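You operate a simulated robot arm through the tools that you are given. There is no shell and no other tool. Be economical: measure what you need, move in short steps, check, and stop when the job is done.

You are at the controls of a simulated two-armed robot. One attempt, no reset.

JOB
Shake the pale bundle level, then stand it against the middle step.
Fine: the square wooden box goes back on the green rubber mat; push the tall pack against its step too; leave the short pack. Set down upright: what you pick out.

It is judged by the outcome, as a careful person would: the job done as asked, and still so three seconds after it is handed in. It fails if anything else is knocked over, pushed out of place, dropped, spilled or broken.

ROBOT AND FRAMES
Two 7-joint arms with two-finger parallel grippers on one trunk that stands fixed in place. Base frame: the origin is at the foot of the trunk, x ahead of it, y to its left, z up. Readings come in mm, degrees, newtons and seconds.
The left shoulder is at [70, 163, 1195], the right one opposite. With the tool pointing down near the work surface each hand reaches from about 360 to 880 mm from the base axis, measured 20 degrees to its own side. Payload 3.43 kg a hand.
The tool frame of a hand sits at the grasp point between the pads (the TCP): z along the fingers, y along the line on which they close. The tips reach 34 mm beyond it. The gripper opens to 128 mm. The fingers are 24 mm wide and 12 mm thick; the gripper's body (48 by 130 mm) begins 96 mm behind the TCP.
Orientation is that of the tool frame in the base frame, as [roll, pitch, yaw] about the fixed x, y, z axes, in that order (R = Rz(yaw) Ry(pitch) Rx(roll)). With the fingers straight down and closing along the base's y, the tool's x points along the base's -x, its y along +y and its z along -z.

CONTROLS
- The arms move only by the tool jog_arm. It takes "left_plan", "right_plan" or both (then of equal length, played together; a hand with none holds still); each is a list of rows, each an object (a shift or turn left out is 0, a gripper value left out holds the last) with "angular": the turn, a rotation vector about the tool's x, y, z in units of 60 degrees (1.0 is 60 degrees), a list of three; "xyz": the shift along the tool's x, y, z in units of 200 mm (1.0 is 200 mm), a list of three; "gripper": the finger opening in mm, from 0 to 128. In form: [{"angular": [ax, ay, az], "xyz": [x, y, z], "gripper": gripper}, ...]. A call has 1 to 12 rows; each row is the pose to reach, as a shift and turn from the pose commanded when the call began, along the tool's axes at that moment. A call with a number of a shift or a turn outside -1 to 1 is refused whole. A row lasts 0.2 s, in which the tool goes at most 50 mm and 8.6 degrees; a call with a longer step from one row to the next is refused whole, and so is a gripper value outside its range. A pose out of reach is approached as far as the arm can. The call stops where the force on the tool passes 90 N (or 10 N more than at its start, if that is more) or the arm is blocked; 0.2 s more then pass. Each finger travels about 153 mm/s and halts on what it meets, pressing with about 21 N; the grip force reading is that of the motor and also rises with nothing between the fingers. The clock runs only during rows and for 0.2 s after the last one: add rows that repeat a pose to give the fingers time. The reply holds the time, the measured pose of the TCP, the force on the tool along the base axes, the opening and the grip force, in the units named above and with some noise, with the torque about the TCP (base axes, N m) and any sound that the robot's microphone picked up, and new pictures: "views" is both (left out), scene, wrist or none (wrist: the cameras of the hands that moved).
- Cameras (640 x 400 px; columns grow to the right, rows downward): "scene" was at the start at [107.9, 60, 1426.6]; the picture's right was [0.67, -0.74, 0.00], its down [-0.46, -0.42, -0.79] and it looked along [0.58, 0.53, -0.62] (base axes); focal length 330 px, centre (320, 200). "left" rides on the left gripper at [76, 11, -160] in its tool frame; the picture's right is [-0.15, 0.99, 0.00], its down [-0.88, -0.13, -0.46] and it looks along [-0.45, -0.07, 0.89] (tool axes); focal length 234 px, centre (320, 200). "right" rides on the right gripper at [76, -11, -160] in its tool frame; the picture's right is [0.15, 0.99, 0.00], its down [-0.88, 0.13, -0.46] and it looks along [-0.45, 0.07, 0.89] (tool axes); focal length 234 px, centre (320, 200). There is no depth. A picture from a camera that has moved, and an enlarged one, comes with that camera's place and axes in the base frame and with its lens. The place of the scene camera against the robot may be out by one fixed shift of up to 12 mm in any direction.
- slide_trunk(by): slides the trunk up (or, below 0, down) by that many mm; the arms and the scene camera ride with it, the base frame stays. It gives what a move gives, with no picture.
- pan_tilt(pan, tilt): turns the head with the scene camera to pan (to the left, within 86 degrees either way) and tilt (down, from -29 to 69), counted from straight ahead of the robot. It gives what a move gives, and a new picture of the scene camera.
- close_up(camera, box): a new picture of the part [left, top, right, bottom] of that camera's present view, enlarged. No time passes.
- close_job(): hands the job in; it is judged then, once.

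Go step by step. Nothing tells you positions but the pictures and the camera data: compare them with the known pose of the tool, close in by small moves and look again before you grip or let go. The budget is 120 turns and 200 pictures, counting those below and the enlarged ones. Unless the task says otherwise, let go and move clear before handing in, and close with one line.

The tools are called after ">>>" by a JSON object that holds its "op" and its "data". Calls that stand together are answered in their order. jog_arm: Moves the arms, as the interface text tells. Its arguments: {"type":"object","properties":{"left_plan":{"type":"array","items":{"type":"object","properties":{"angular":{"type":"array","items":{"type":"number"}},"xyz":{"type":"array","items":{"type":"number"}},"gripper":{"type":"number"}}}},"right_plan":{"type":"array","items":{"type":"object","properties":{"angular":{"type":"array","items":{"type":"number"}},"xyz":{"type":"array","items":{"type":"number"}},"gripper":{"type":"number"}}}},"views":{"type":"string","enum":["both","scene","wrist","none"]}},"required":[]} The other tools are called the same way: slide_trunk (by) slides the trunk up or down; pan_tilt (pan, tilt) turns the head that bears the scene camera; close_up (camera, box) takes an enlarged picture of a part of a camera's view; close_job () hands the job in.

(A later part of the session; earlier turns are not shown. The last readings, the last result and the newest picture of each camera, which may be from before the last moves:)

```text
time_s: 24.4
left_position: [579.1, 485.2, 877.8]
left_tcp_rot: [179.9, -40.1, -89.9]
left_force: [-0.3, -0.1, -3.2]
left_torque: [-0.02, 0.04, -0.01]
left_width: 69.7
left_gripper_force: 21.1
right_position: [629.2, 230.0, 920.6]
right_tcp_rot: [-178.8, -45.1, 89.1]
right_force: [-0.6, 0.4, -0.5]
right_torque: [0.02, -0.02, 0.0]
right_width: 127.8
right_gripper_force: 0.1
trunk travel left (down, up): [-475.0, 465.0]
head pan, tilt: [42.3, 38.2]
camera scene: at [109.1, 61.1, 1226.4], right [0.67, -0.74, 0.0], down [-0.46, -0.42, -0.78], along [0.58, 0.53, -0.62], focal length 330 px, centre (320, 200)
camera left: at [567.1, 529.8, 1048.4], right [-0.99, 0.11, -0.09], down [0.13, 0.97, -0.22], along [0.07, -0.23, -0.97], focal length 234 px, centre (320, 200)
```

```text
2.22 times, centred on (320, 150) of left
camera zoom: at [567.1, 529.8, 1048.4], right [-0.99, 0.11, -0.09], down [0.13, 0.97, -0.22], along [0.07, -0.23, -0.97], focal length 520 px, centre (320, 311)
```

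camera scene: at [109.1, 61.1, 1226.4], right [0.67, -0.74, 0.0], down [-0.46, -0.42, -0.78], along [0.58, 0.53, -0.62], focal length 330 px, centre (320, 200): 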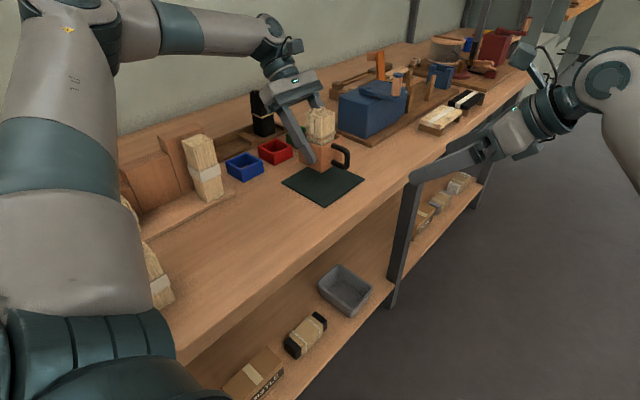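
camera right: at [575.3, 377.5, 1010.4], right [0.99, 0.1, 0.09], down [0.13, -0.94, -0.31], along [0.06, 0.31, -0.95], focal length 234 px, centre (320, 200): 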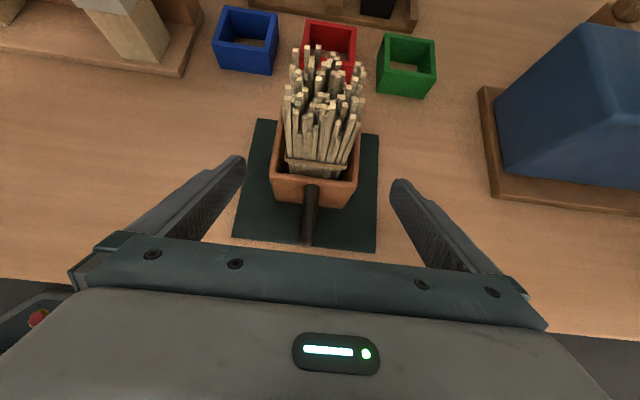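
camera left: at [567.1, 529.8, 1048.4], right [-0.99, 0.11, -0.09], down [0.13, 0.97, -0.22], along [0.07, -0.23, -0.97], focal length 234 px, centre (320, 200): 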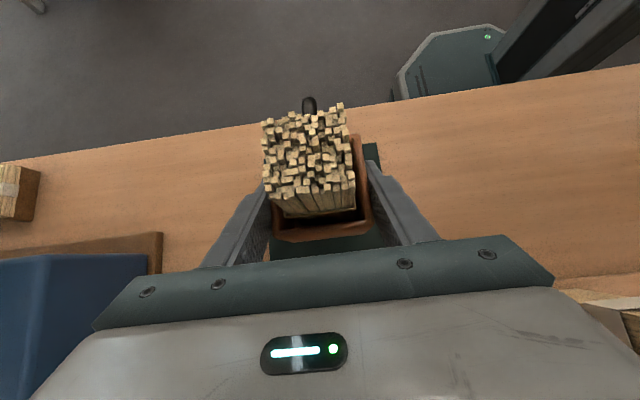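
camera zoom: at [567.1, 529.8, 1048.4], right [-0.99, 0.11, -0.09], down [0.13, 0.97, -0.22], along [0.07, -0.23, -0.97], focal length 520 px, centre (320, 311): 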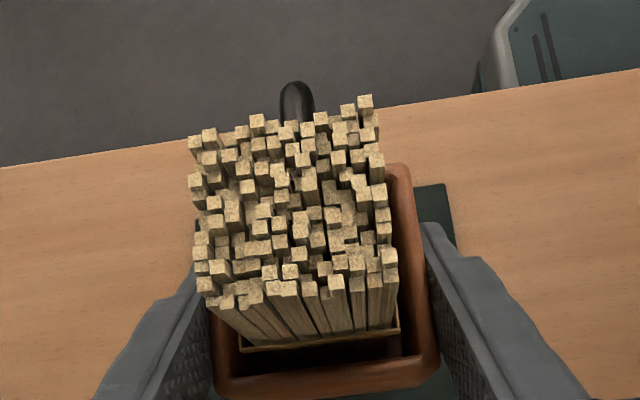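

The shaking is levelling the sticks well. I'll keep going.

>>> {"op": "jog_arm", "data": {"left_plan": [{"xyz": [-0.113, 0, 0.134]}, {"xyz": [0, 0, 0]}, {"xyz": [-0.113, 0, 0.134]}, {"xyz": [0, 0, 0]}, {"xyz": [-0.113, 0, 0.134]}, {"xyz": [0, 0, 0]}, {"xyz": [-0.113, 0, 0.134]}, {"xyz": [0, 0, 0]}, {"xyz": [-0.113, 0, 0.134]}, {"xyz": [0, 0, 0]}, {"xyz": [0, 0, 0]}]}}

>>> {"op": "close_up", "data": {"camera": "scene", "box": [250, 80, 390, 210]}}

>>> {"op": "close_up", "data": {"camera": "left", "box": [210, 60, 430, 240]}}

```text
time_s: 26.8
left_position: [580.6, 486.4, 878.5]
left_tcp_rot: [179.9, -40.1, -89.9]
left_force: [0.8, 0.7, -2.3]
left_torque: [0.03, 0.03, -0.02]
left_width: 69.5
left_gripper_force: 20.8
right_position: [628.9, 232.4, 921.4]
right_tcp_rot: [-178.7, -45.1, 89.1]
right_force: [-0.1, -0.3, 0.3]
right_torque: [-0.02, 0.01, 0.03]
right_width: 127.9
right_gripper_force: 0.1
trunk travel left (down, up): [-475.0, 465.0]
head pan, tilt: [42.3, 38.2]
camera scene: at [109.1, 61.1, 1226.4], right [0.67, -0.74, 0.0], down [-0.46, -0.42, -0.78], along [0.58, 0.53, -0.62], focal length 330 px, centre (320, 200)
camera left: at [567.9, 530.6, 1049.6], right [-0.99, 0.11, -0.09], down [0.13, 0.97, -0.22], along [0.07, -0.23, -0.97], focal length 234 px, centre (320, 200)
```

scene: 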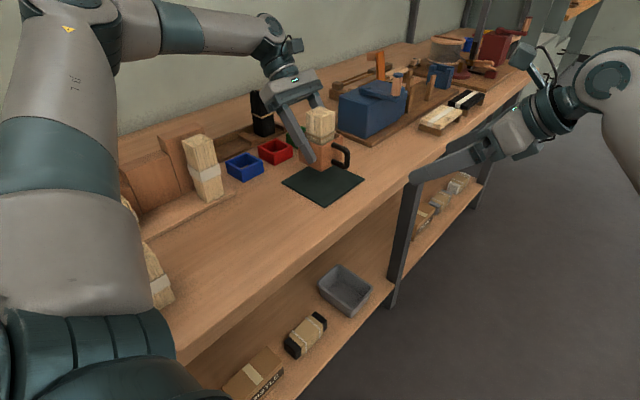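
left: 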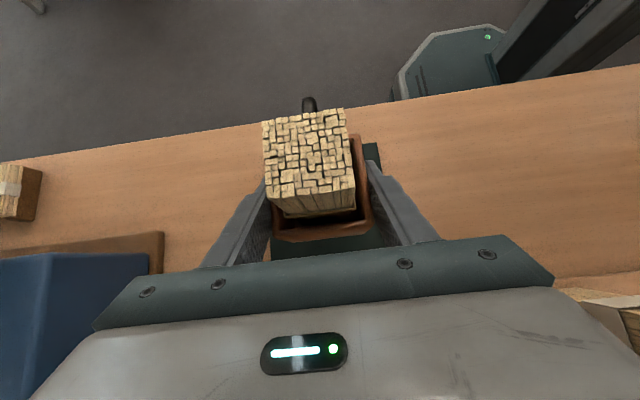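

```text
3.08 times, centred on (320, 145) of scene
camera zoom: at [109.1, 61.1, 1226.4], right [0.67, -0.74, 0.0], down [-0.46, -0.42, -0.78], along [0.58, 0.53, -0.62], focal length 1017 px, centre (320, 369)
```

zoom: 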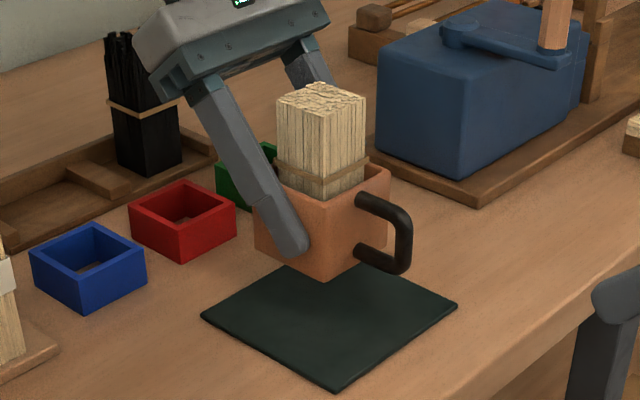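

```text
2.22 times, centred on (320, 150) of left
camera zoom: at [567.9, 530.6, 1049.6], right [-0.99, 0.11, -0.09], down [0.13, 0.97, -0.22], along [0.07, -0.23, -0.97], focal length 520 px, centre (320, 311)
```

zoom: 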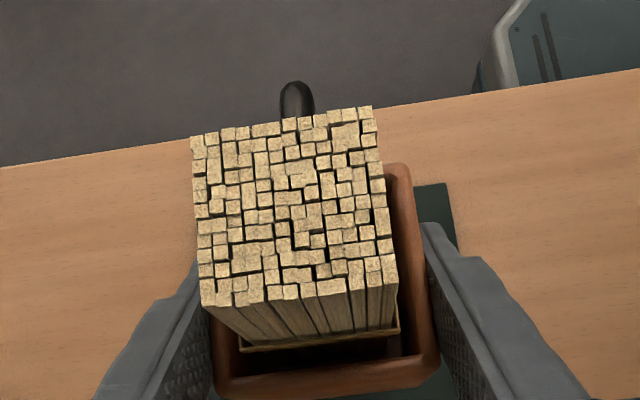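

Nearly level. I'll do one more round of shakes to be sure.

>>> {"op": "jog_arm", "data": {"left_plan": [{"xyz": [-0.113, 0, 0.134]}, {"xyz": [0, 0, 0]}, {"xyz": [-0.113, 0, 0.134]}, {"xyz": [0, 0, 0]}, {"xyz": [-0.113, 0, 0.134]}, {"xyz": [0, 0, 0]}, {"xyz": [-0.113, 0, 0.134]}, {"xyz": [0, 0, 0]}, {"xyz": [-0.113, 0, 0.134]}, {"xyz": [0, 0, 0]}, {"xyz": [0, 0, 0]}], "views": "none"}}

>>> {"op": "close_up", "data": {"camera": "left", "box": [210, 60, 430, 240]}}

>>> {"op": "close_up", "data": {"camera": "scene", "box": [290, 90, 350, 180]}}

```text
time_s: 29.2
left_position: [578.3, 483.7, 878.4]
left_tcp_rot: [179.9, -40.1, -89.9]
left_force: [0.6, 0.0, -3.6]
left_torque: [-0.01, -0.01, -0.01]
left_width: 69.7
left_gripper_force: 21.1
right_position: [629.2, 230.6, 921.1]
right_tcp_rot: [-178.8, -45.1, 89.2]
right_force: [-0.7, 0.6, 0.0]
right_torque: [-0.03, -0.02, 0.0]
right_width: 128.1
right_gripper_force: 0.1
trunk travel left (down, up): [-475.0, 465.0]
head pan, tilt: [42.3, 38.2]
```

```text
2.22 times, centred on (320, 150) of left
camera zoom: at [567.2, 529.8, 1049.2], right [-0.99, 0.11, -0.09], down [0.13, 0.97, -0.22], along [0.07, -0.23, -0.97], focal length 520 px, centre (320, 311)
```

zoom: 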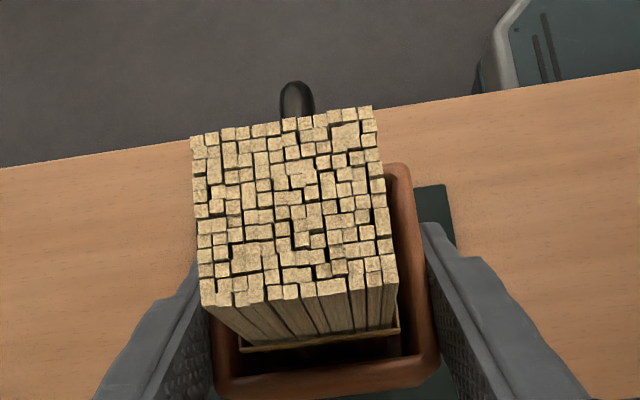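

```text
4.44 times, centred on (320, 135) of scene
camera zoom: at [109.1, 61.1, 1226.4], right [0.67, -0.74, 0.0], down [-0.46, -0.42, -0.78], along [0.58, 0.53, -0.62], focal length 1468 px, centre (320, 489)
```

zoom: 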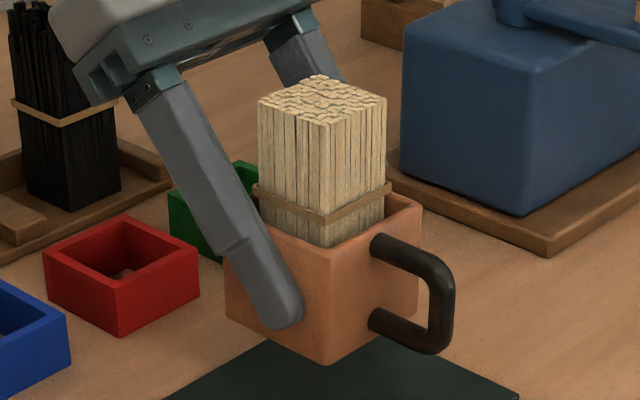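

The bundle is level. I'll lower the box back onto the mat gently.

>>> {"op": "jog_arm", "data": {"left_plan": [{"xyz": [-0.06, 0, 0.072]}, {"xyz": [-0.11, 0, 0.131]}, {"xyz": [-0.14, 0, 0.167]}, {"xyz": [-0.151, 0, 0.18]}, {"xyz": [-0.161, 0, 0.192]}, {"xyz": [-0.161, 0, 0.192]}]}}

>>> {"op": "close_up", "data": {"camera": "scene", "box": [250, 90, 390, 210]}}

```text
time_s: 30.6
left_position: [578.8, 485.5, 830.6]
left_tcp_rot: [-179.9, -40.0, -90.0]
left_force: [0.7, 1.6, 1.2]
left_torque: [0.18, 0.17, -0.04]
left_width: 70.1
left_gripper_force: 20.8
right_position: [628.2, 232.1, 921.0]
right_tcp_rot: [-178.9, -45.1, 89.1]
right_force: [-0.2, -0.2, 0.4]
right_torque: [0.01, -0.01, 0.0]
right_width: 128.0
right_gripper_force: 0.1
trunk travel left (down, up): [-475.0, 465.0]
head pan, tilt: [42.3, 38.2]
camera scene: at [107.9, 60.1, 1226.7], right [0.67, -0.74, 0.0], down [-0.46, -0.42, -0.79], along [0.58, 0.53, -0.62], focal length 330 px, centre (320, 200)
camera left: at [566.6, 529.4, 1000.7], right [-0.99, 0.11, -0.09], down [0.13, 0.97, -0.22], along [0.07, -0.23, -0.97], focal length 234 px, centre (320, 200)
```

scene: 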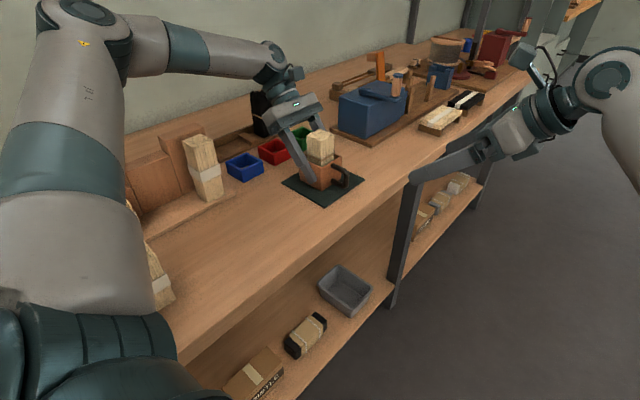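
left: 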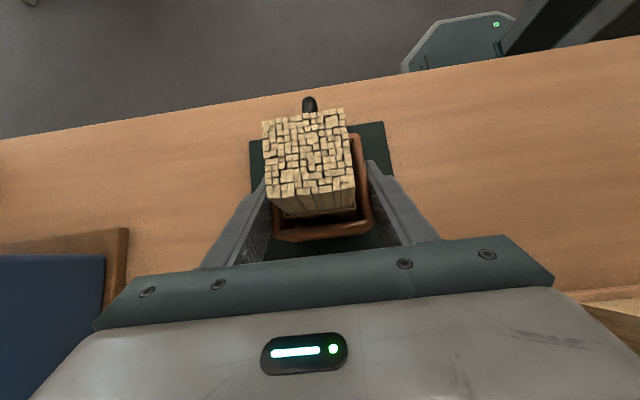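

```text
3.33 times, centred on (320, 150) of scene
camera zoom: at [107.9, 60.1, 1226.7], right [0.67, -0.74, 0.0], down [-0.46, -0.42, -0.79], along [0.58, 0.53, -0.62], focal length 1101 px, centre (320, 367)
```

zoom: 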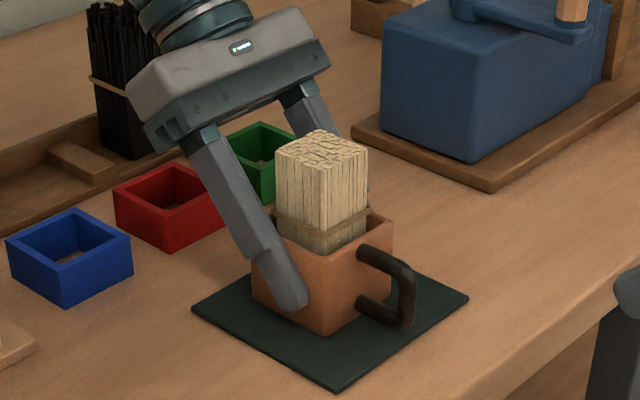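

The box is back on the mat. I'll release it, back off along the fingers, and level the hand to vertical.

>>> {"op": "jog_arm", "data": {"left_plan": [{"gripper": 90}, {"gripper": 128}, {"gripper": 128}, {"xyz": [0, 0, -0.15]}, {"xyz": [0, 0, -0.35]}, {"xyz": [0, 0, -0.55]}, {"xyz": [0, 0, -0.7]}], "views": "scene"}}

>>> {"op": "jog_arm", "data": {"left_plan": [{"angular": [0, -0.11, 0], "xyz": [0.06, 0, -0.1]}, {"angular": [0, -0.22, 0], "xyz": [0.12, 0, -0.2]}, {"angular": [0, -0.33, 0], "xyz": [0.18, 0, -0.3]}, {"angular": [0, -0.44, 0], "xyz": [0.24, 0, -0.35]}, {"angular": [0, -0.55, 0], "xyz": [0.35, 0, -0.35]}, {"angular": [0, -0.667, 0], "xyz": [0.5, 0, -0.35]}, {"angular": [0, -0.667, 0], "xyz": [0.5, 0, -0.35]}]}}

```text
time_s: 32.2
left_position: [578.3, 573.9, 937.8]
left_tcp_rot: [-180.0, -40.1, -90.0]
left_force: [0.0, -0.4, -0.3]
left_torque: [0.02, 0.02, -0.02]
left_width: 127.8
left_gripper_force: 0.0
right_position: [630.0, 230.8, 922.1]
right_tcp_rot: [-178.9, -45.1, 89.2]
right_force: [-0.1, -0.1, -0.5]
right_torque: [0.02, 0.01, 0.02]
right_width: 128.1
right_gripper_force: 0.1
trunk travel left (down, up): [-475.0, 465.0]
head pan, tilt: [42.3, 38.2]
camera scene: at [107.9, 60.0, 1226.6], right [0.67, -0.74, 0.0], down [-0.46, -0.42, -0.79], along [0.58, 0.53, -0.62], focal length 330 px, centre (320, 200)
```

scene: 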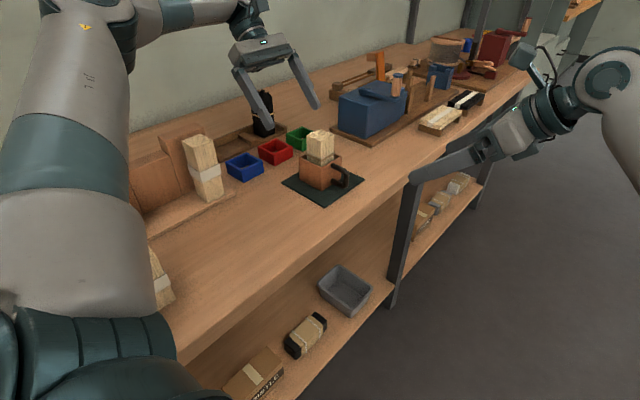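

```text
time_s: 33.8
left_position: [578.8, 544.6, 1053.7]
left_tcp_rot: [-180.0, 0.0, -90.0]
left_force: [-0.3, -0.5, -0.4]
left_torque: [-0.02, 0.03, -0.02]
left_width: 128.0
left_gripper_force: 0.2
right_position: [629.6, 231.7, 921.6]
right_tcp_rot: [-178.9, -45.1, 89.2]
right_force: [-0.8, 0.6, -0.1]
right_torque: [-0.04, 0.0, 0.0]
right_width: 127.8
right_gripper_force: 0.0
trunk travel left (down, up): [-475.0, 465.0]
head pan, tilt: [42.3, 38.2]
camera scene: at [108.3, 61.4, 1226.5], right [0.67, -0.74, 0.0], down [-0.46, -0.42, -0.79], along [0.58, 0.53, -0.62], focal length 330 px, centre (320, 200)
camera left: at [566.8, 468.4, 1213.1], right [-0.99, 0.15, 0.0], down [0.13, 0.88, 0.46], along [0.07, 0.45, -0.89], focal length 234 px, centre (320, 200)
```

scene: 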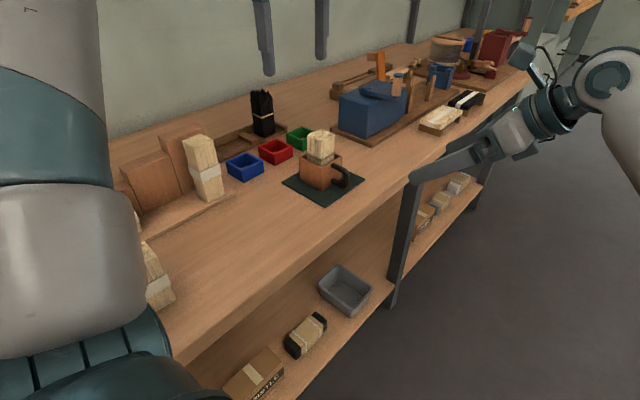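
left: 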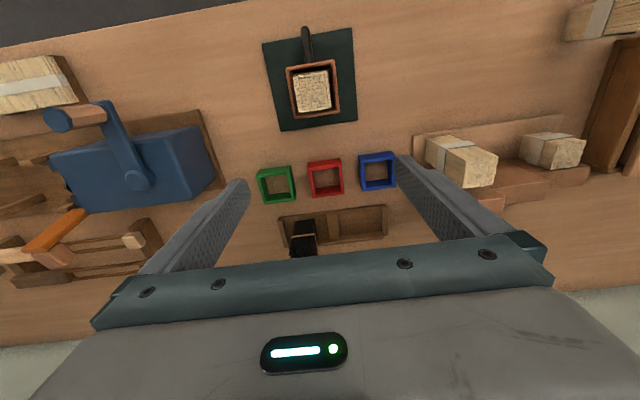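

>>> {"op": "close_up", "data": {"camera": "left", "box": [250, 15, 370, 135]}}

>>> {"op": "close_up", "data": {"camera": "left", "box": [400, 90, 640, 220]}}

```text
3.33 times, centred on (310, 75) of left
camera zoom: at [566.8, 468.4, 1213.1], right [-0.99, 0.15, 0.0], down [0.13, 0.88, 0.46], along [0.07, 0.45, -0.89], focal length 781 px, centre (353, 617)
```

zoom: 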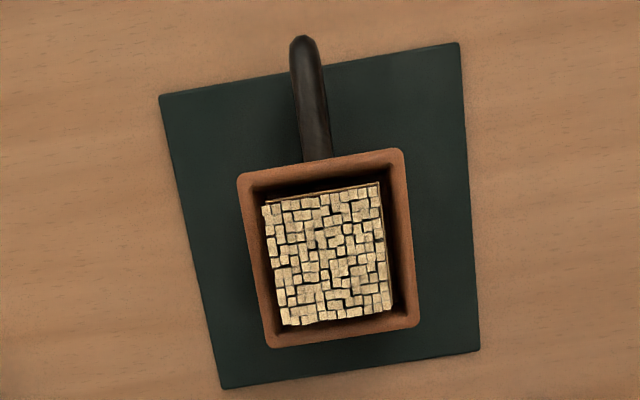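

```text
2.67 times, centred on (520, 155) of left
camera zoom: at [566.8, 468.4, 1213.1], right [-0.99, 0.15, 0.0], down [0.13, 0.88, 0.46], along [0.07, 0.45, -0.89], focal length 624 px, centre (-213, 320)
```

zoom: 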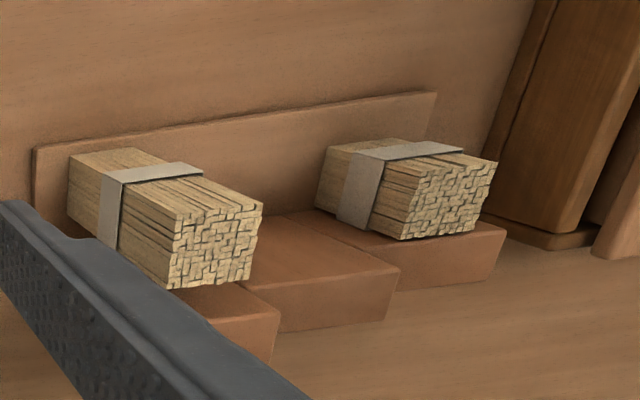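

The bundle centre is at (578, 479) with its top at z≈906. I'll centre the left hand over it and descend, keeping the tips just above the rim.

>>> {"op": "jog_arm", "data": {"left_plan": [{"xyz": [0.12, 0, 0]}, {"xyz": [0.24, 0, 0]}, {"xyz": [0.328, 0, 0], "gripper": 90}, {"xyz": [0.328, 0, 0.1]}, {"xyz": [0.328, 0, 0.3]}, {"xyz": [0.328, 0, 0.5]}, {"xyz": [0.328, 0, 0.65]}, {"xyz": [0.328, 0, 0.65]}]}}

>>> {"op": "close_up", "data": {"camera": "scene", "box": [250, 80, 390, 210]}}

```text
time_s: 35.6
left_position: [578.3, 475.4, 925.7]
left_tcp_rot: [-180.0, -0.1, -90.0]
left_force: [-1.2, 0.3, -0.9]
left_torque: [-0.01, -0.02, 0.01]
left_width: 90.2
left_gripper_force: 0.0
right_position: [628.5, 230.8, 921.9]
right_tcp_rot: [-178.8, -45.3, 89.2]
right_force: [-0.6, -0.1, 0.3]
right_torque: [0.0, 0.01, 0.01]
right_width: 127.6
right_gripper_force: 0.0
trunk travel left (down, up): [-475.0, 465.0]
head pan, tilt: [42.3, 38.2]
camera scene: at [107.6, 59.8, 1226.7], right [0.67, -0.74, 0.0], down [-0.46, -0.42, -0.79], along [0.58, 0.53, -0.62], focal length 330 px, centre (320, 200)
camera left: at [567.1, 400.1, 1084.8], right [-0.99, 0.15, 0.0], down [0.13, 0.88, 0.46], along [0.07, 0.45, -0.89], focal length 234 px, centre (320, 200)
```

scene: 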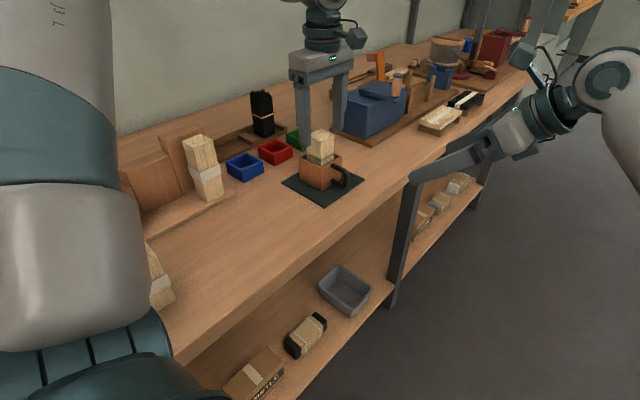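
left: 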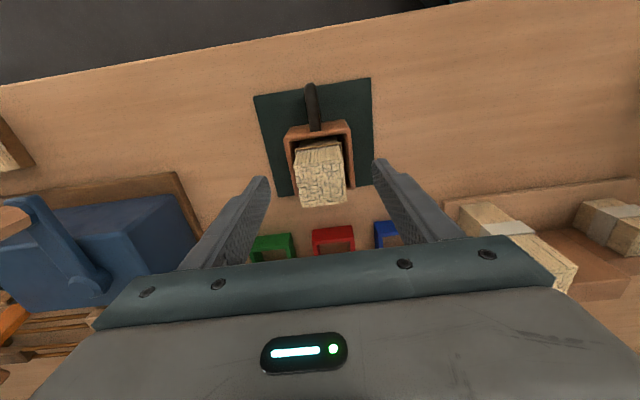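

```text
3.08 times, centred on (320, 145) of scene
camera zoom: at [107.6, 59.8, 1226.7], right [0.67, -0.74, 0.0], down [-0.46, -0.42, -0.79], along [0.58, 0.53, -0.62], focal length 1017 px, centre (320, 369)
```

zoom: 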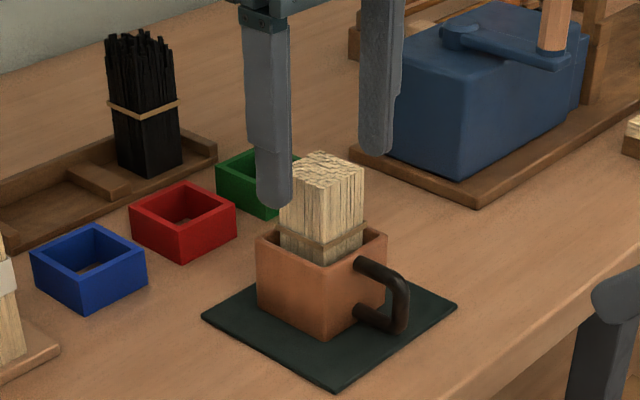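

The hand is centred. I'll descend 36 mm and close on the bundle.

>>> {"op": "jog_arm", "data": {"left_plan": [{"xyz": [-0.015, 0, 0.09]}, {"xyz": [-0.015, 0, 0.178]}, {"xyz": [-0.015, 0, 0.178], "gripper": 65}, {"xyz": [-0.015, 0, 0.178], "gripper": 50}, {"xyz": [-0.015, 0, 0.178], "gripper": 30}, {"xyz": [-0.015, 0, 0.178], "gripper": 30}]}}

>>> {"op": "close_up", "data": {"camera": "scene", "box": [250, 80, 390, 210]}}

```text
time_s: 37.0
left_position: [579.7, 479.1, 891.6]
left_tcp_rot: [-180.0, 0.0, -90.1]
left_force: [-0.2, -0.3, -0.9]
left_torque: [-0.01, 0.02, 0.01]
left_width: 45.5
left_gripper_force: 21.1
right_position: [628.5, 230.1, 921.3]
right_tcp_rot: [-178.9, -45.1, 89.2]
right_force: [0.0, -0.1, 0.0]
right_torque: [0.0, 0.02, -0.01]
right_width: 128.3
right_gripper_force: 0.0
trunk travel left (down, up): [-475.0, 465.0]
head pan, tilt: [42.3, 38.2]
camera scene: at [108.0, 60.1, 1226.6], right [0.67, -0.74, 0.0], down [-0.46, -0.42, -0.79], along [0.58, 0.53, -0.62], focal length 330 px, centre (320, 200)
camera left: at [567.1, 403.8, 1049.5], right [-0.99, 0.15, 0.0], down [0.13, 0.88, 0.46], along [0.07, 0.45, -0.89], focal length 234 px, centre (320, 200)
```

scene: 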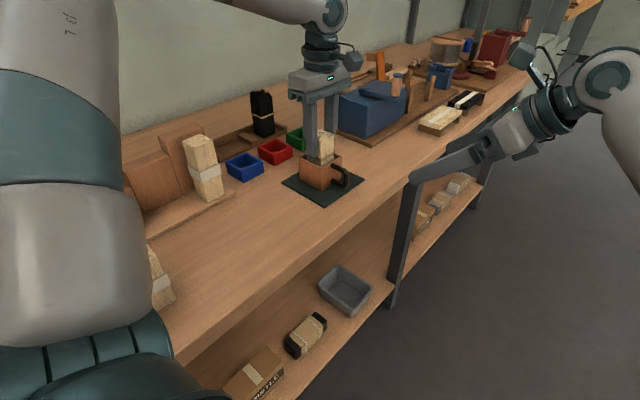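
left: 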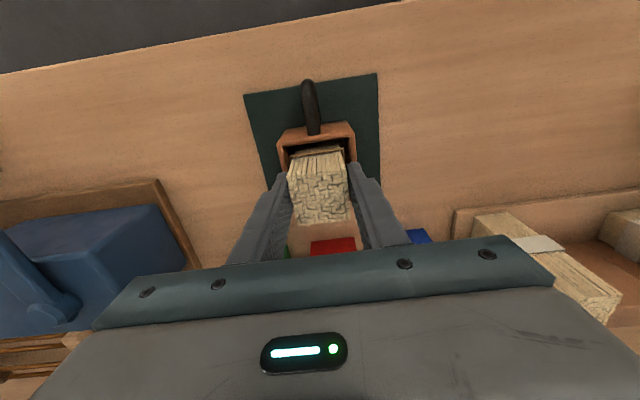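

```text
3.08 times, centred on (320, 145) of scene
camera zoom: at [108.0, 60.1, 1226.6], right [0.67, -0.74, 0.0], down [-0.46, -0.42, -0.79], along [0.58, 0.53, -0.62], focal length 1017 px, centre (320, 369)
```

zoom: 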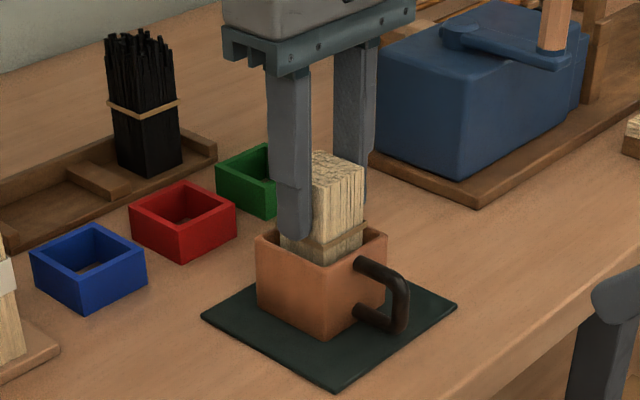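

The grip holds at 45.5 mm. I'll lift slowly and check that the box stays put.

>>> {"op": "jog_arm", "data": {"left_plan": [{"xyz": [0, 0, -0.05]}, {"xyz": [0, 0, -0.12]}, {"xyz": [0, 0, -0.22]}, {"xyz": [0, 0, -0.34]}, {"xyz": [0, 0, -0.48]}, {"xyz": [0, 0, -0.63]}, {"xyz": [0, 0, -0.75]}, {"xyz": [0, 0, -0.75]}]}}

>>> {"op": "close_up", "data": {"camera": "scene", "box": [230, 40, 410, 210]}}

```text
time_s: 38.8
left_position: [578.4, 480.8, 1039.3]
left_tcp_rot: [-180.0, 0.0, -89.9]
left_force: [-0.8, 0.2, -0.9]
left_torque: [0.01, 0.01, 0.01]
left_width: 45.8
left_gripper_force: 20.7
right_position: [629.5, 231.5, 921.7]
right_tcp_rot: [-178.8, -45.1, 89.1]
right_force: [-0.3, 0.8, 0.1]
right_torque: [-0.01, 0.0, -0.01]
right_width: 127.9
right_gripper_force: 0.1
trunk travel left (down, up): [-475.0, 465.0]
head pan, tilt: [42.3, 38.2]
camera scene: at [108.2, 60.3, 1226.6], right [0.67, -0.74, 0.0], down [-0.46, -0.42, -0.79], along [0.58, 0.53, -0.62], focal length 330 px, centre (320, 200)
camera left: at [566.3, 404.5, 1198.6], right [-0.99, 0.15, 0.0], down [0.13, 0.88, 0.45], along [0.07, 0.45, -0.89], focal length 234 px, centre (320, 200)
```

scene: 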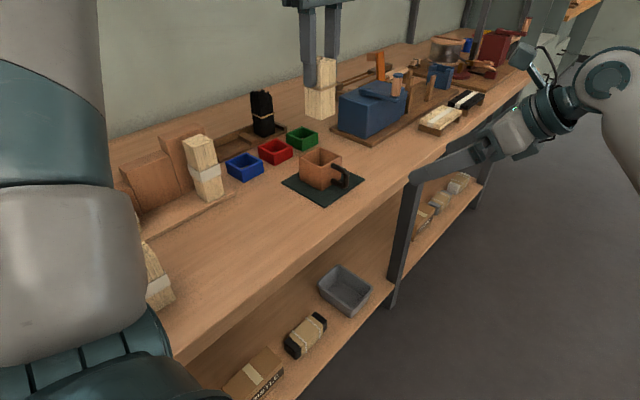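
left: 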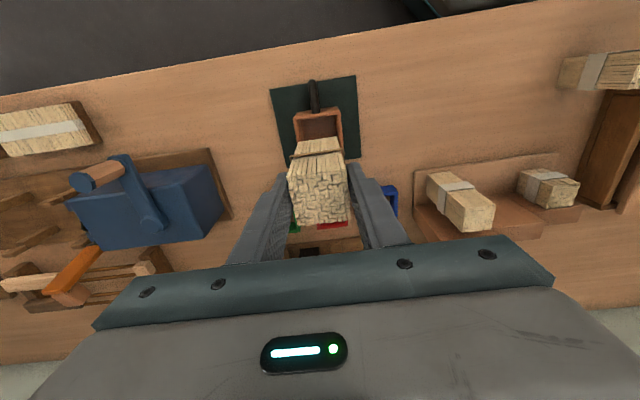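

```text
2.35 times, centred on (320, 125) of scene
camera zoom: at [108.2, 60.3, 1226.6], right [0.67, -0.74, 0.0], down [-0.46, -0.42, -0.79], along [0.58, 0.53, -0.62], focal length 778 px, centre (320, 376)
```

zoom: 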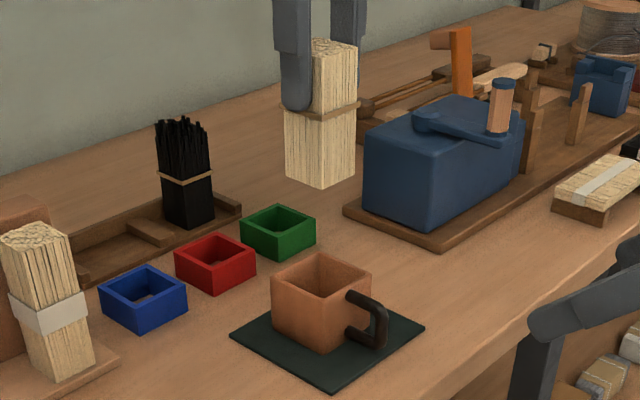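

The box stayed on the mat and the bundle is out. I'll carry it along the bench to x≈288, in front of the middle step.

>>> {"op": "jog_arm", "data": {"left_plan": [{"xyz": [0, 0.12, 0]}, {"xyz": [0, 0.3, 0]}, {"xyz": [0, 0.48, 0]}, {"xyz": [0, 0.65, 0]}, {"xyz": [0, 0.8, 0]}, {"xyz": [0, 0.9, 0]}, {"xyz": [0, 0.9, 0]}], "views": "none"}}

>>> {"op": "jog_arm", "data": {"left_plan": [{"xyz": [0, 0.15, 0]}, {"xyz": [0, 0.3, 0]}, {"xyz": [0, 0.45, 0]}, {"xyz": [0, 0.555, 0]}, {"xyz": [-0.12, 0.555, 0]}, {"xyz": [-0.27, 0.555, 0]}, {"xyz": [-0.42, 0.555, 0]}, {"xyz": [-0.5, 0.555, 0]}, {"xyz": [-0.5, 0.555, 0]}]}}

>>> {"op": "close_up", "data": {"camera": "left", "box": [210, 60, 430, 240]}}

```text
time_s: 40.4
left_position: [399.1, 480.9, 1039.5]
left_tcp_rot: [180.0, -0.1, -90.1]
left_force: [0.9, -0.7, -0.5]
left_torque: [0.0, 0.02, -0.01]
left_width: 45.6
left_gripper_force: 20.6
right_position: [629.3, 230.3, 921.6]
right_tcp_rot: [-178.8, -45.1, 89.3]
right_force: [-0.2, -0.6, 0.6]
right_torque: [0.0, -0.03, 0.02]
right_width: 128.1
right_gripper_force: 0.1
trunk travel left (down, up): [-475.0, 465.0]
head pan, tilt: [42.3, 38.2]
```

```text
time_s: 42.4
left_position: [288.0, 580.1, 1040.0]
left_tcp_rot: [-180.0, 0.0, -89.9]
left_force: [0.0, 0.1, -1.5]
left_torque: [0.01, -0.03, 0.0]
left_width: 45.8
left_gripper_force: 21.3
right_position: [628.1, 231.4, 922.4]
right_tcp_rot: [-178.9, -45.1, 89.2]
right_force: [0.6, 0.3, 0.8]
right_torque: [0.01, -0.01, -0.05]
right_width: 128.0
right_gripper_force: 0.1
trunk travel left (down, up): [-475.0, 465.0]
head pan, tilt: [42.3, 38.2]
camera scene: at [107.9, 60.0, 1226.6], right [0.67, -0.74, 0.0], down [-0.46, -0.42, -0.79], along [0.58, 0.53, -0.62], focal length 330 px, centre (320, 200)
camera left: at [275.3, 504.9, 1198.8], right [-0.99, 0.15, 0.0], down [0.13, 0.88, 0.46], along [0.07, 0.45, -0.89], focal length 234 px, centre (320, 200)
```

scene: 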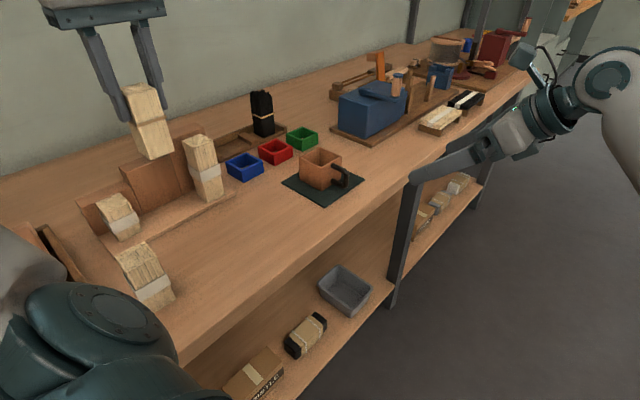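
left: 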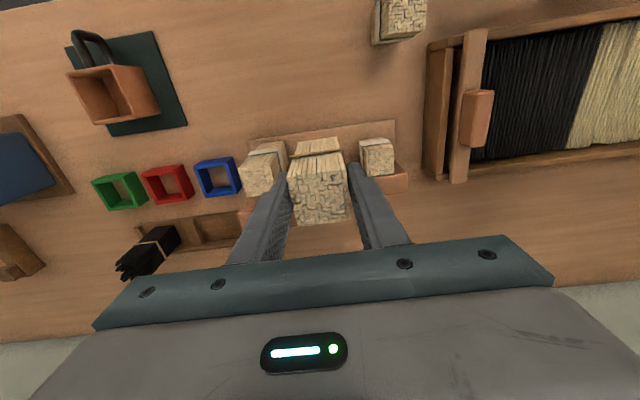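

```text
2.22 times, centred on (320, 150) of left
camera zoom: at [275.3, 504.9, 1198.8], right [-0.99, 0.15, 0.0], down [0.13, 0.88, 0.46], along [0.07, 0.45, -0.89], focal length 520 px, centre (320, 311)
```

zoom: 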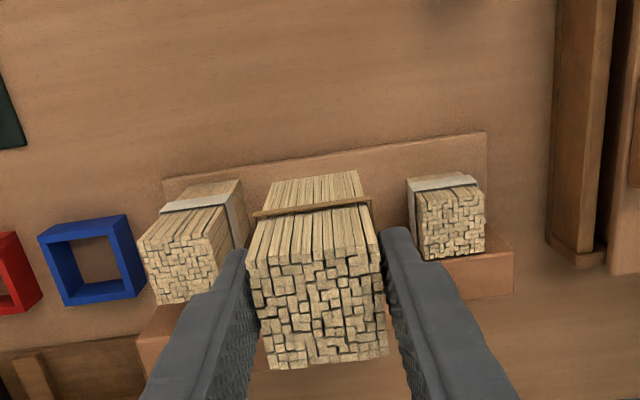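

Aligned between the two packs. I'll move to y≈612 and lower until just above the base plate.

>>> {"op": "jog_arm", "data": {"left_plan": [{"xyz": [-0.08, 0, 0.05]}, {"xyz": [-0.16, 0, 0.15]}, {"xyz": [-0.16, 0, 0.3]}, {"xyz": [-0.16, 0, 0.45]}, {"xyz": [-0.16, 0, 0.58]}, {"xyz": [-0.16, 0, 0.66]}, {"xyz": [-0.16, 0, 0.66]}]}}

>>> {"op": "close_up", "data": {"camera": "scene", "box": [60, 80, 240, 270]}}

>>> {"op": "close_up", "data": {"camera": "left", "box": [210, 60, 430, 240]}}

```text
time_s: 44.0
left_position: [287.7, 612.4, 907.5]
left_tcp_rot: [-180.0, 0.1, -90.0]
left_force: [-1.3, -0.2, -0.7]
left_torque: [0.0, 0.0, 0.01]
left_width: 45.5
left_gripper_force: 20.7
right_position: [628.9, 230.8, 921.8]
right_tcp_rot: [-178.9, -45.0, 89.1]
right_force: [0.3, -0.4, 0.1]
right_torque: [0.0, -0.02, -0.05]
right_width: 128.0
right_gripper_force: 0.0
trunk travel left (down, up): [-475.0, 465.0]
head pan, tilt: [42.3, 38.2]
camera scene: at [107.9, 60.0, 1226.6], right [0.67, -0.74, 0.0], down [-0.46, -0.42, -0.79], along [0.58, 0.53, -0.62], focal length 330 px, centre (320, 200)
camera left: at [275.8, 536.8, 1066.6], right [-0.99, 0.15, 0.0], down [0.13, 0.88, 0.46], along [0.07, 0.45, -0.89], focal length 234 px, centre (320, 200)
```

scene: 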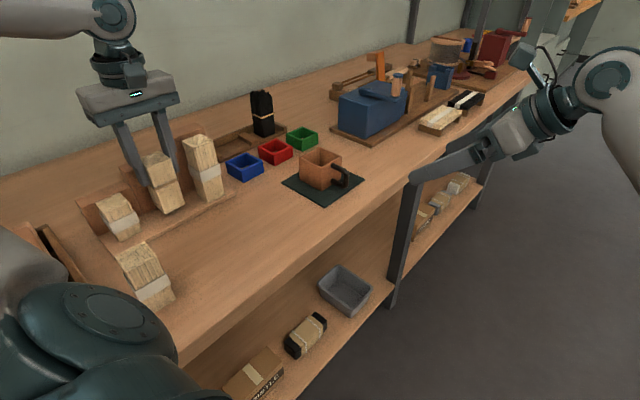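
left: 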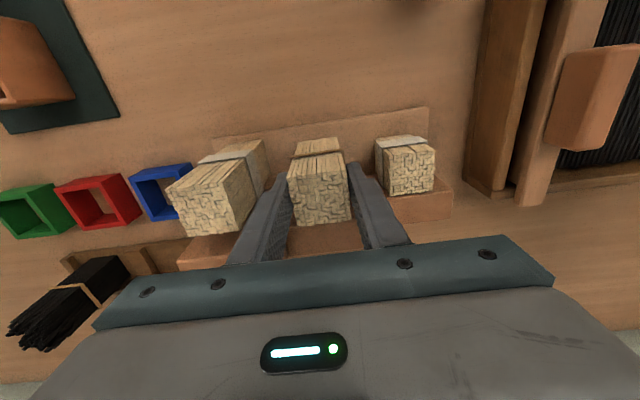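

```text
2.11 times, centred on (150, 175) of scene
camera zoom: at [107.9, 60.0, 1226.6], right [0.67, -0.74, 0.0], down [-0.46, -0.42, -0.79], along [0.58, 0.53, -0.62], focal length 696 px, centre (678, 253)
```

zoom: 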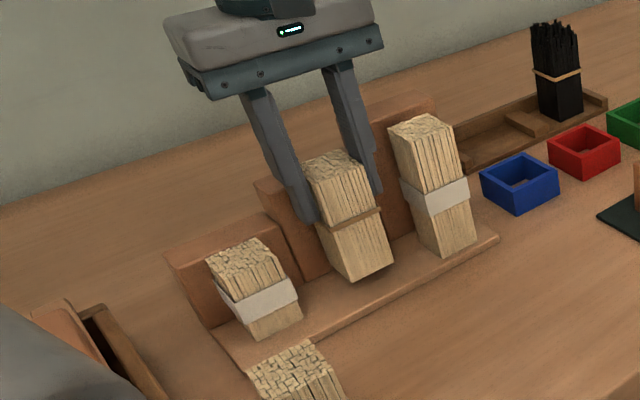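

```text
2.22 times, centred on (320, 150) of left
camera zoom: at [275.8, 536.8, 1066.6], right [-0.99, 0.15, 0.0], down [0.13, 0.88, 0.46], along [0.07, 0.45, -0.89], focal length 520 px, centre (320, 311)
```

zoom: 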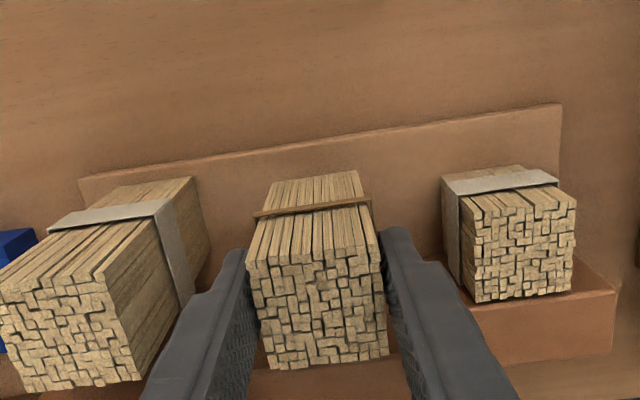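

About 15 mm of height remains above the plate. I'll descend in small steps while watching the force.

>>> {"op": "jog_arm", "data": {"left_plan": [{"xyz": [0, 0, 0.03]}, {"xyz": [0, 0, 0.05]}, {"xyz": [0, 0, 0.05]}], "views": "none"}}

>>> {"op": "close_up", "data": {"camera": "scene", "box": [110, 140, 220, 230]}}

```text
time_s: 44.8
left_position: [288.4, 611.5, 898.2]
left_tcp_rot: [180.0, 0.0, -89.9]
left_force: [-0.5, 0.7, -1.2]
left_torque: [-0.01, 0.02, 0.03]
left_width: 45.8
left_gripper_force: 21.2
right_position: [629.0, 230.8, 921.8]
right_tcp_rot: [-178.9, -45.1, 89.2]
right_force: [-0.9, 1.0, -0.2]
right_torque: [0.0, 0.01, 0.03]
right_width: 127.9
right_gripper_force: 0.1
trunk travel left (down, up): [-475.0, 465.0]
head pan, tilt: [42.3, 38.2]
```

```text
4.44 times, centred on (165, 185) of scene
camera zoom: at [107.9, 60.1, 1226.6], right [0.67, -0.74, 0.0], down [-0.46, -0.42, -0.79], along [0.58, 0.53, -0.62], focal length 1468 px, centre (1009, 267)
```

zoom: 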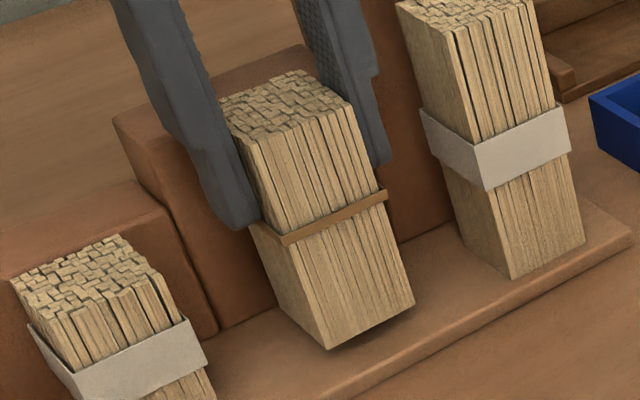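

Still a few mm above the plate. I'll lower 3 mm more and approach the step face.

>>> {"op": "jog_arm", "data": {"left_plan": [{"xyz": [0, 0, 0.015]}, {"xyz": [-0.025, 0, 0.015]}, {"xyz": [-0.05, 0, 0.015]}, {"xyz": [-0.05, 0, 0.015]}], "views": "none"}}

>>> {"op": "close_up", "data": {"camera": "scene", "box": [110, 140, 220, 230]}}

>>> {"op": "close_up", "data": {"camera": "left", "box": [260, 130, 380, 260]}}

```text
time_s: 45.8
left_position: [288.6, 622.0, 894.9]
left_tcp_rot: [-179.9, 0.0, -90.0]
left_force: [-0.4, 0.4, -0.9]
left_torque: [-0.01, -0.01, -0.02]
left_width: 45.8
left_gripper_force: 20.9
right_position: [628.5, 230.8, 922.6]
right_tcp_rot: [-178.9, -45.1, 89.1]
right_force: [-0.9, -0.5, -0.4]
right_torque: [-0.01, 0.02, 0.02]
right_width: 127.9
right_gripper_force: 0.2
trunk travel left (down, up): [-475.0, 465.0]
head pan, tilt: [42.3, 38.2]
```

```text
4.44 times, centred on (165, 185) of scene
camera zoom: at [107.9, 60.1, 1226.6], right [0.67, -0.74, 0.0], down [-0.46, -0.42, -0.79], along [0.58, 0.53, -0.62], focal length 1468 px, centre (1009, 267)
```

zoom: 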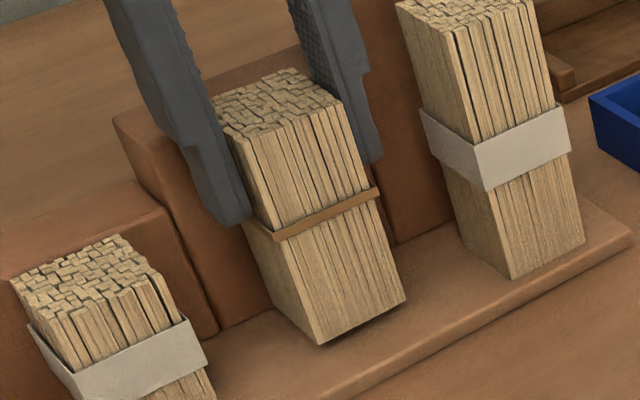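

```text
3.08 times, centred on (320, 195) of left
camera zoom: at [275.7, 546.2, 1053.3], right [-0.99, 0.15, 0.0], down [0.13, 0.88, 0.46], along [0.07, 0.45, -0.89], focal length 720 px, centre (320, 215)
```

zoom: 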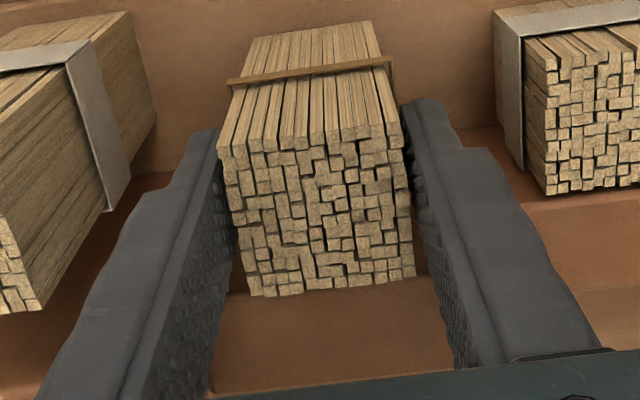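

No contact yet. I'll lower 3 mm and move 2 mm further in, then check the forces.

>>> {"op": "jog_arm", "data": {"left_plan": [{"xyz": [0, 0, 0.015]}, {"xyz": [-0.01, 0, 0.015]}, {"xyz": [-0.01, 0, 0.015]}], "views": "none"}}

>>> {"op": "jog_arm", "data": {"left_plan": [{"xyz": [-0.01, 0, 0]}, {"xyz": [-0.01, 0, 0]}, {"xyz": [-0.01, 0, 0]}], "views": "none"}}

```text
time_s: 46.6
left_position: [286.5, 625.3, 891.1]
left_tcp_rot: [180.0, 0.0, -90.0]
left_force: [1.2, 0.5, -0.6]
left_torque: [-0.01, 0.03, -0.01]
left_width: 45.7
left_gripper_force: 20.9
right_position: [627.1, 231.9, 921.3]
right_tcp_rot: [-178.8, -45.1, 89.3]
right_force: [0.7, 0.0, -0.1]
right_torque: [0.02, 0.01, 0.02]
right_width: 127.9
right_gripper_force: 0.1
trunk travel left (down, up): [-475.0, 465.0]
head pan, tilt: [42.3, 38.2]
```

```text
time_s: 47.4
left_position: [287.1, 625.0, 892.3]
left_tcp_rot: [180.0, 0.0, -90.0]
left_force: [0.1, -2.5, -1.1]
left_torque: [-0.28, -0.02, 0.01]
left_width: 45.8
left_gripper_force: 21.4
right_position: [628.6, 231.3, 920.4]
right_tcp_rot: [-178.9, -45.2, 89.2]
right_force: [-0.6, -0.5, 0.9]
right_torque: [0.04, 0.01, 0.01]
right_width: 128.0
right_gripper_force: 0.1
trunk travel left (down, up): [-475.0, 465.0]
head pan, tilt: [42.3, 38.2]
```

The bundle is touching the step (-2.5 N). I'll ease back 1 mm and lower onto the plate.

>>> {"op": "jog_arm", "data": {"left_plan": [{"xyz": [0.005, 0, 0]}, {"xyz": [0.005, 0, 0.01]}, {"xyz": [0.005, 0, 0.01]}], "views": "none"}}

>>> {"op": "close_up", "data": {"camera": "scene", "box": [110, 140, 220, 230]}}

```text
time_s: 48.2
left_position: [287.0, 625.7, 889.7]
left_tcp_rot: [-180.0, 0.1, -90.0]
left_force: [-0.4, 0.1, -1.6]
left_torque: [-0.02, -0.01, -0.02]
left_width: 45.6
left_gripper_force: 20.8
right_position: [629.9, 230.3, 921.3]
right_tcp_rot: [-178.9, -45.0, 89.3]
right_force: [0.0, 0.5, -0.5]
right_torque: [-0.01, 0.04, 0.0]
right_width: 127.8
right_gripper_force: 0.0
trunk travel left (down, up): [-475.0, 465.0]
head pan, tilt: [42.3, 38.2]
```

```text
4.44 times, centred on (165, 185) of scene
camera zoom: at [107.9, 60.2, 1226.6], right [0.67, -0.74, 0.0], down [-0.46, -0.42, -0.79], along [0.58, 0.53, -0.62], focal length 1468 px, centre (1009, 267)
```

zoom: 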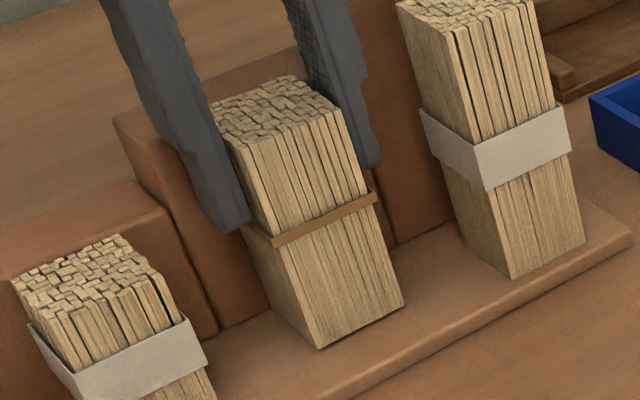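

Very close now. I'll lower another 2 mm, then 1 mm.

>>> {"op": "jog_arm", "data": {"left_plan": [{"xyz": [0, 0, 0.01]}, {"xyz": [0, 0, 0.01]}], "views": "none"}}

>>> {"op": "jog_arm", "data": {"left_plan": [{"xyz": [0, 0, 0.006]}, {"xyz": [0, 0, 0.006]}], "views": "none"}}

```text
time_s: 48.8
left_position: [287.7, 625.1, 888.8]
left_tcp_rot: [180.0, -0.1, -89.9]
left_force: [-0.1, 0.7, -0.6]
left_torque: [-0.01, -0.02, 0.0]
left_width: 45.8
left_gripper_force: 20.9
right_position: [628.5, 231.1, 922.2]
right_tcp_rot: [-178.9, -45.1, 89.1]
right_force: [-0.2, -0.4, -0.6]
right_torque: [0.0, 0.03, 0.0]
right_width: 127.7
right_gripper_force: 0.1
trunk travel left (down, up): [-475.0, 465.0]
head pan, tilt: [42.3, 38.2]
```

```text
time_s: 49.4
left_position: [288.5, 625.2, 887.8]
left_tcp_rot: [-179.9, 0.0, -90.0]
left_force: [0.3, 1.5, 4.6]
left_torque: [-0.04, 0.07, 0.01]
left_width: 45.7
left_gripper_force: 20.8
right_position: [628.5, 230.4, 923.4]
right_tcp_rot: [-178.9, -45.2, 89.2]
right_force: [-1.1, -0.3, -0.7]
right_torque: [0.02, 0.02, 0.0]
right_width: 128.0
right_gripper_force: 0.1
trunk travel left (down, up): [-475.0, 465.0]
head pan, tilt: [42.3, 38.2]
```

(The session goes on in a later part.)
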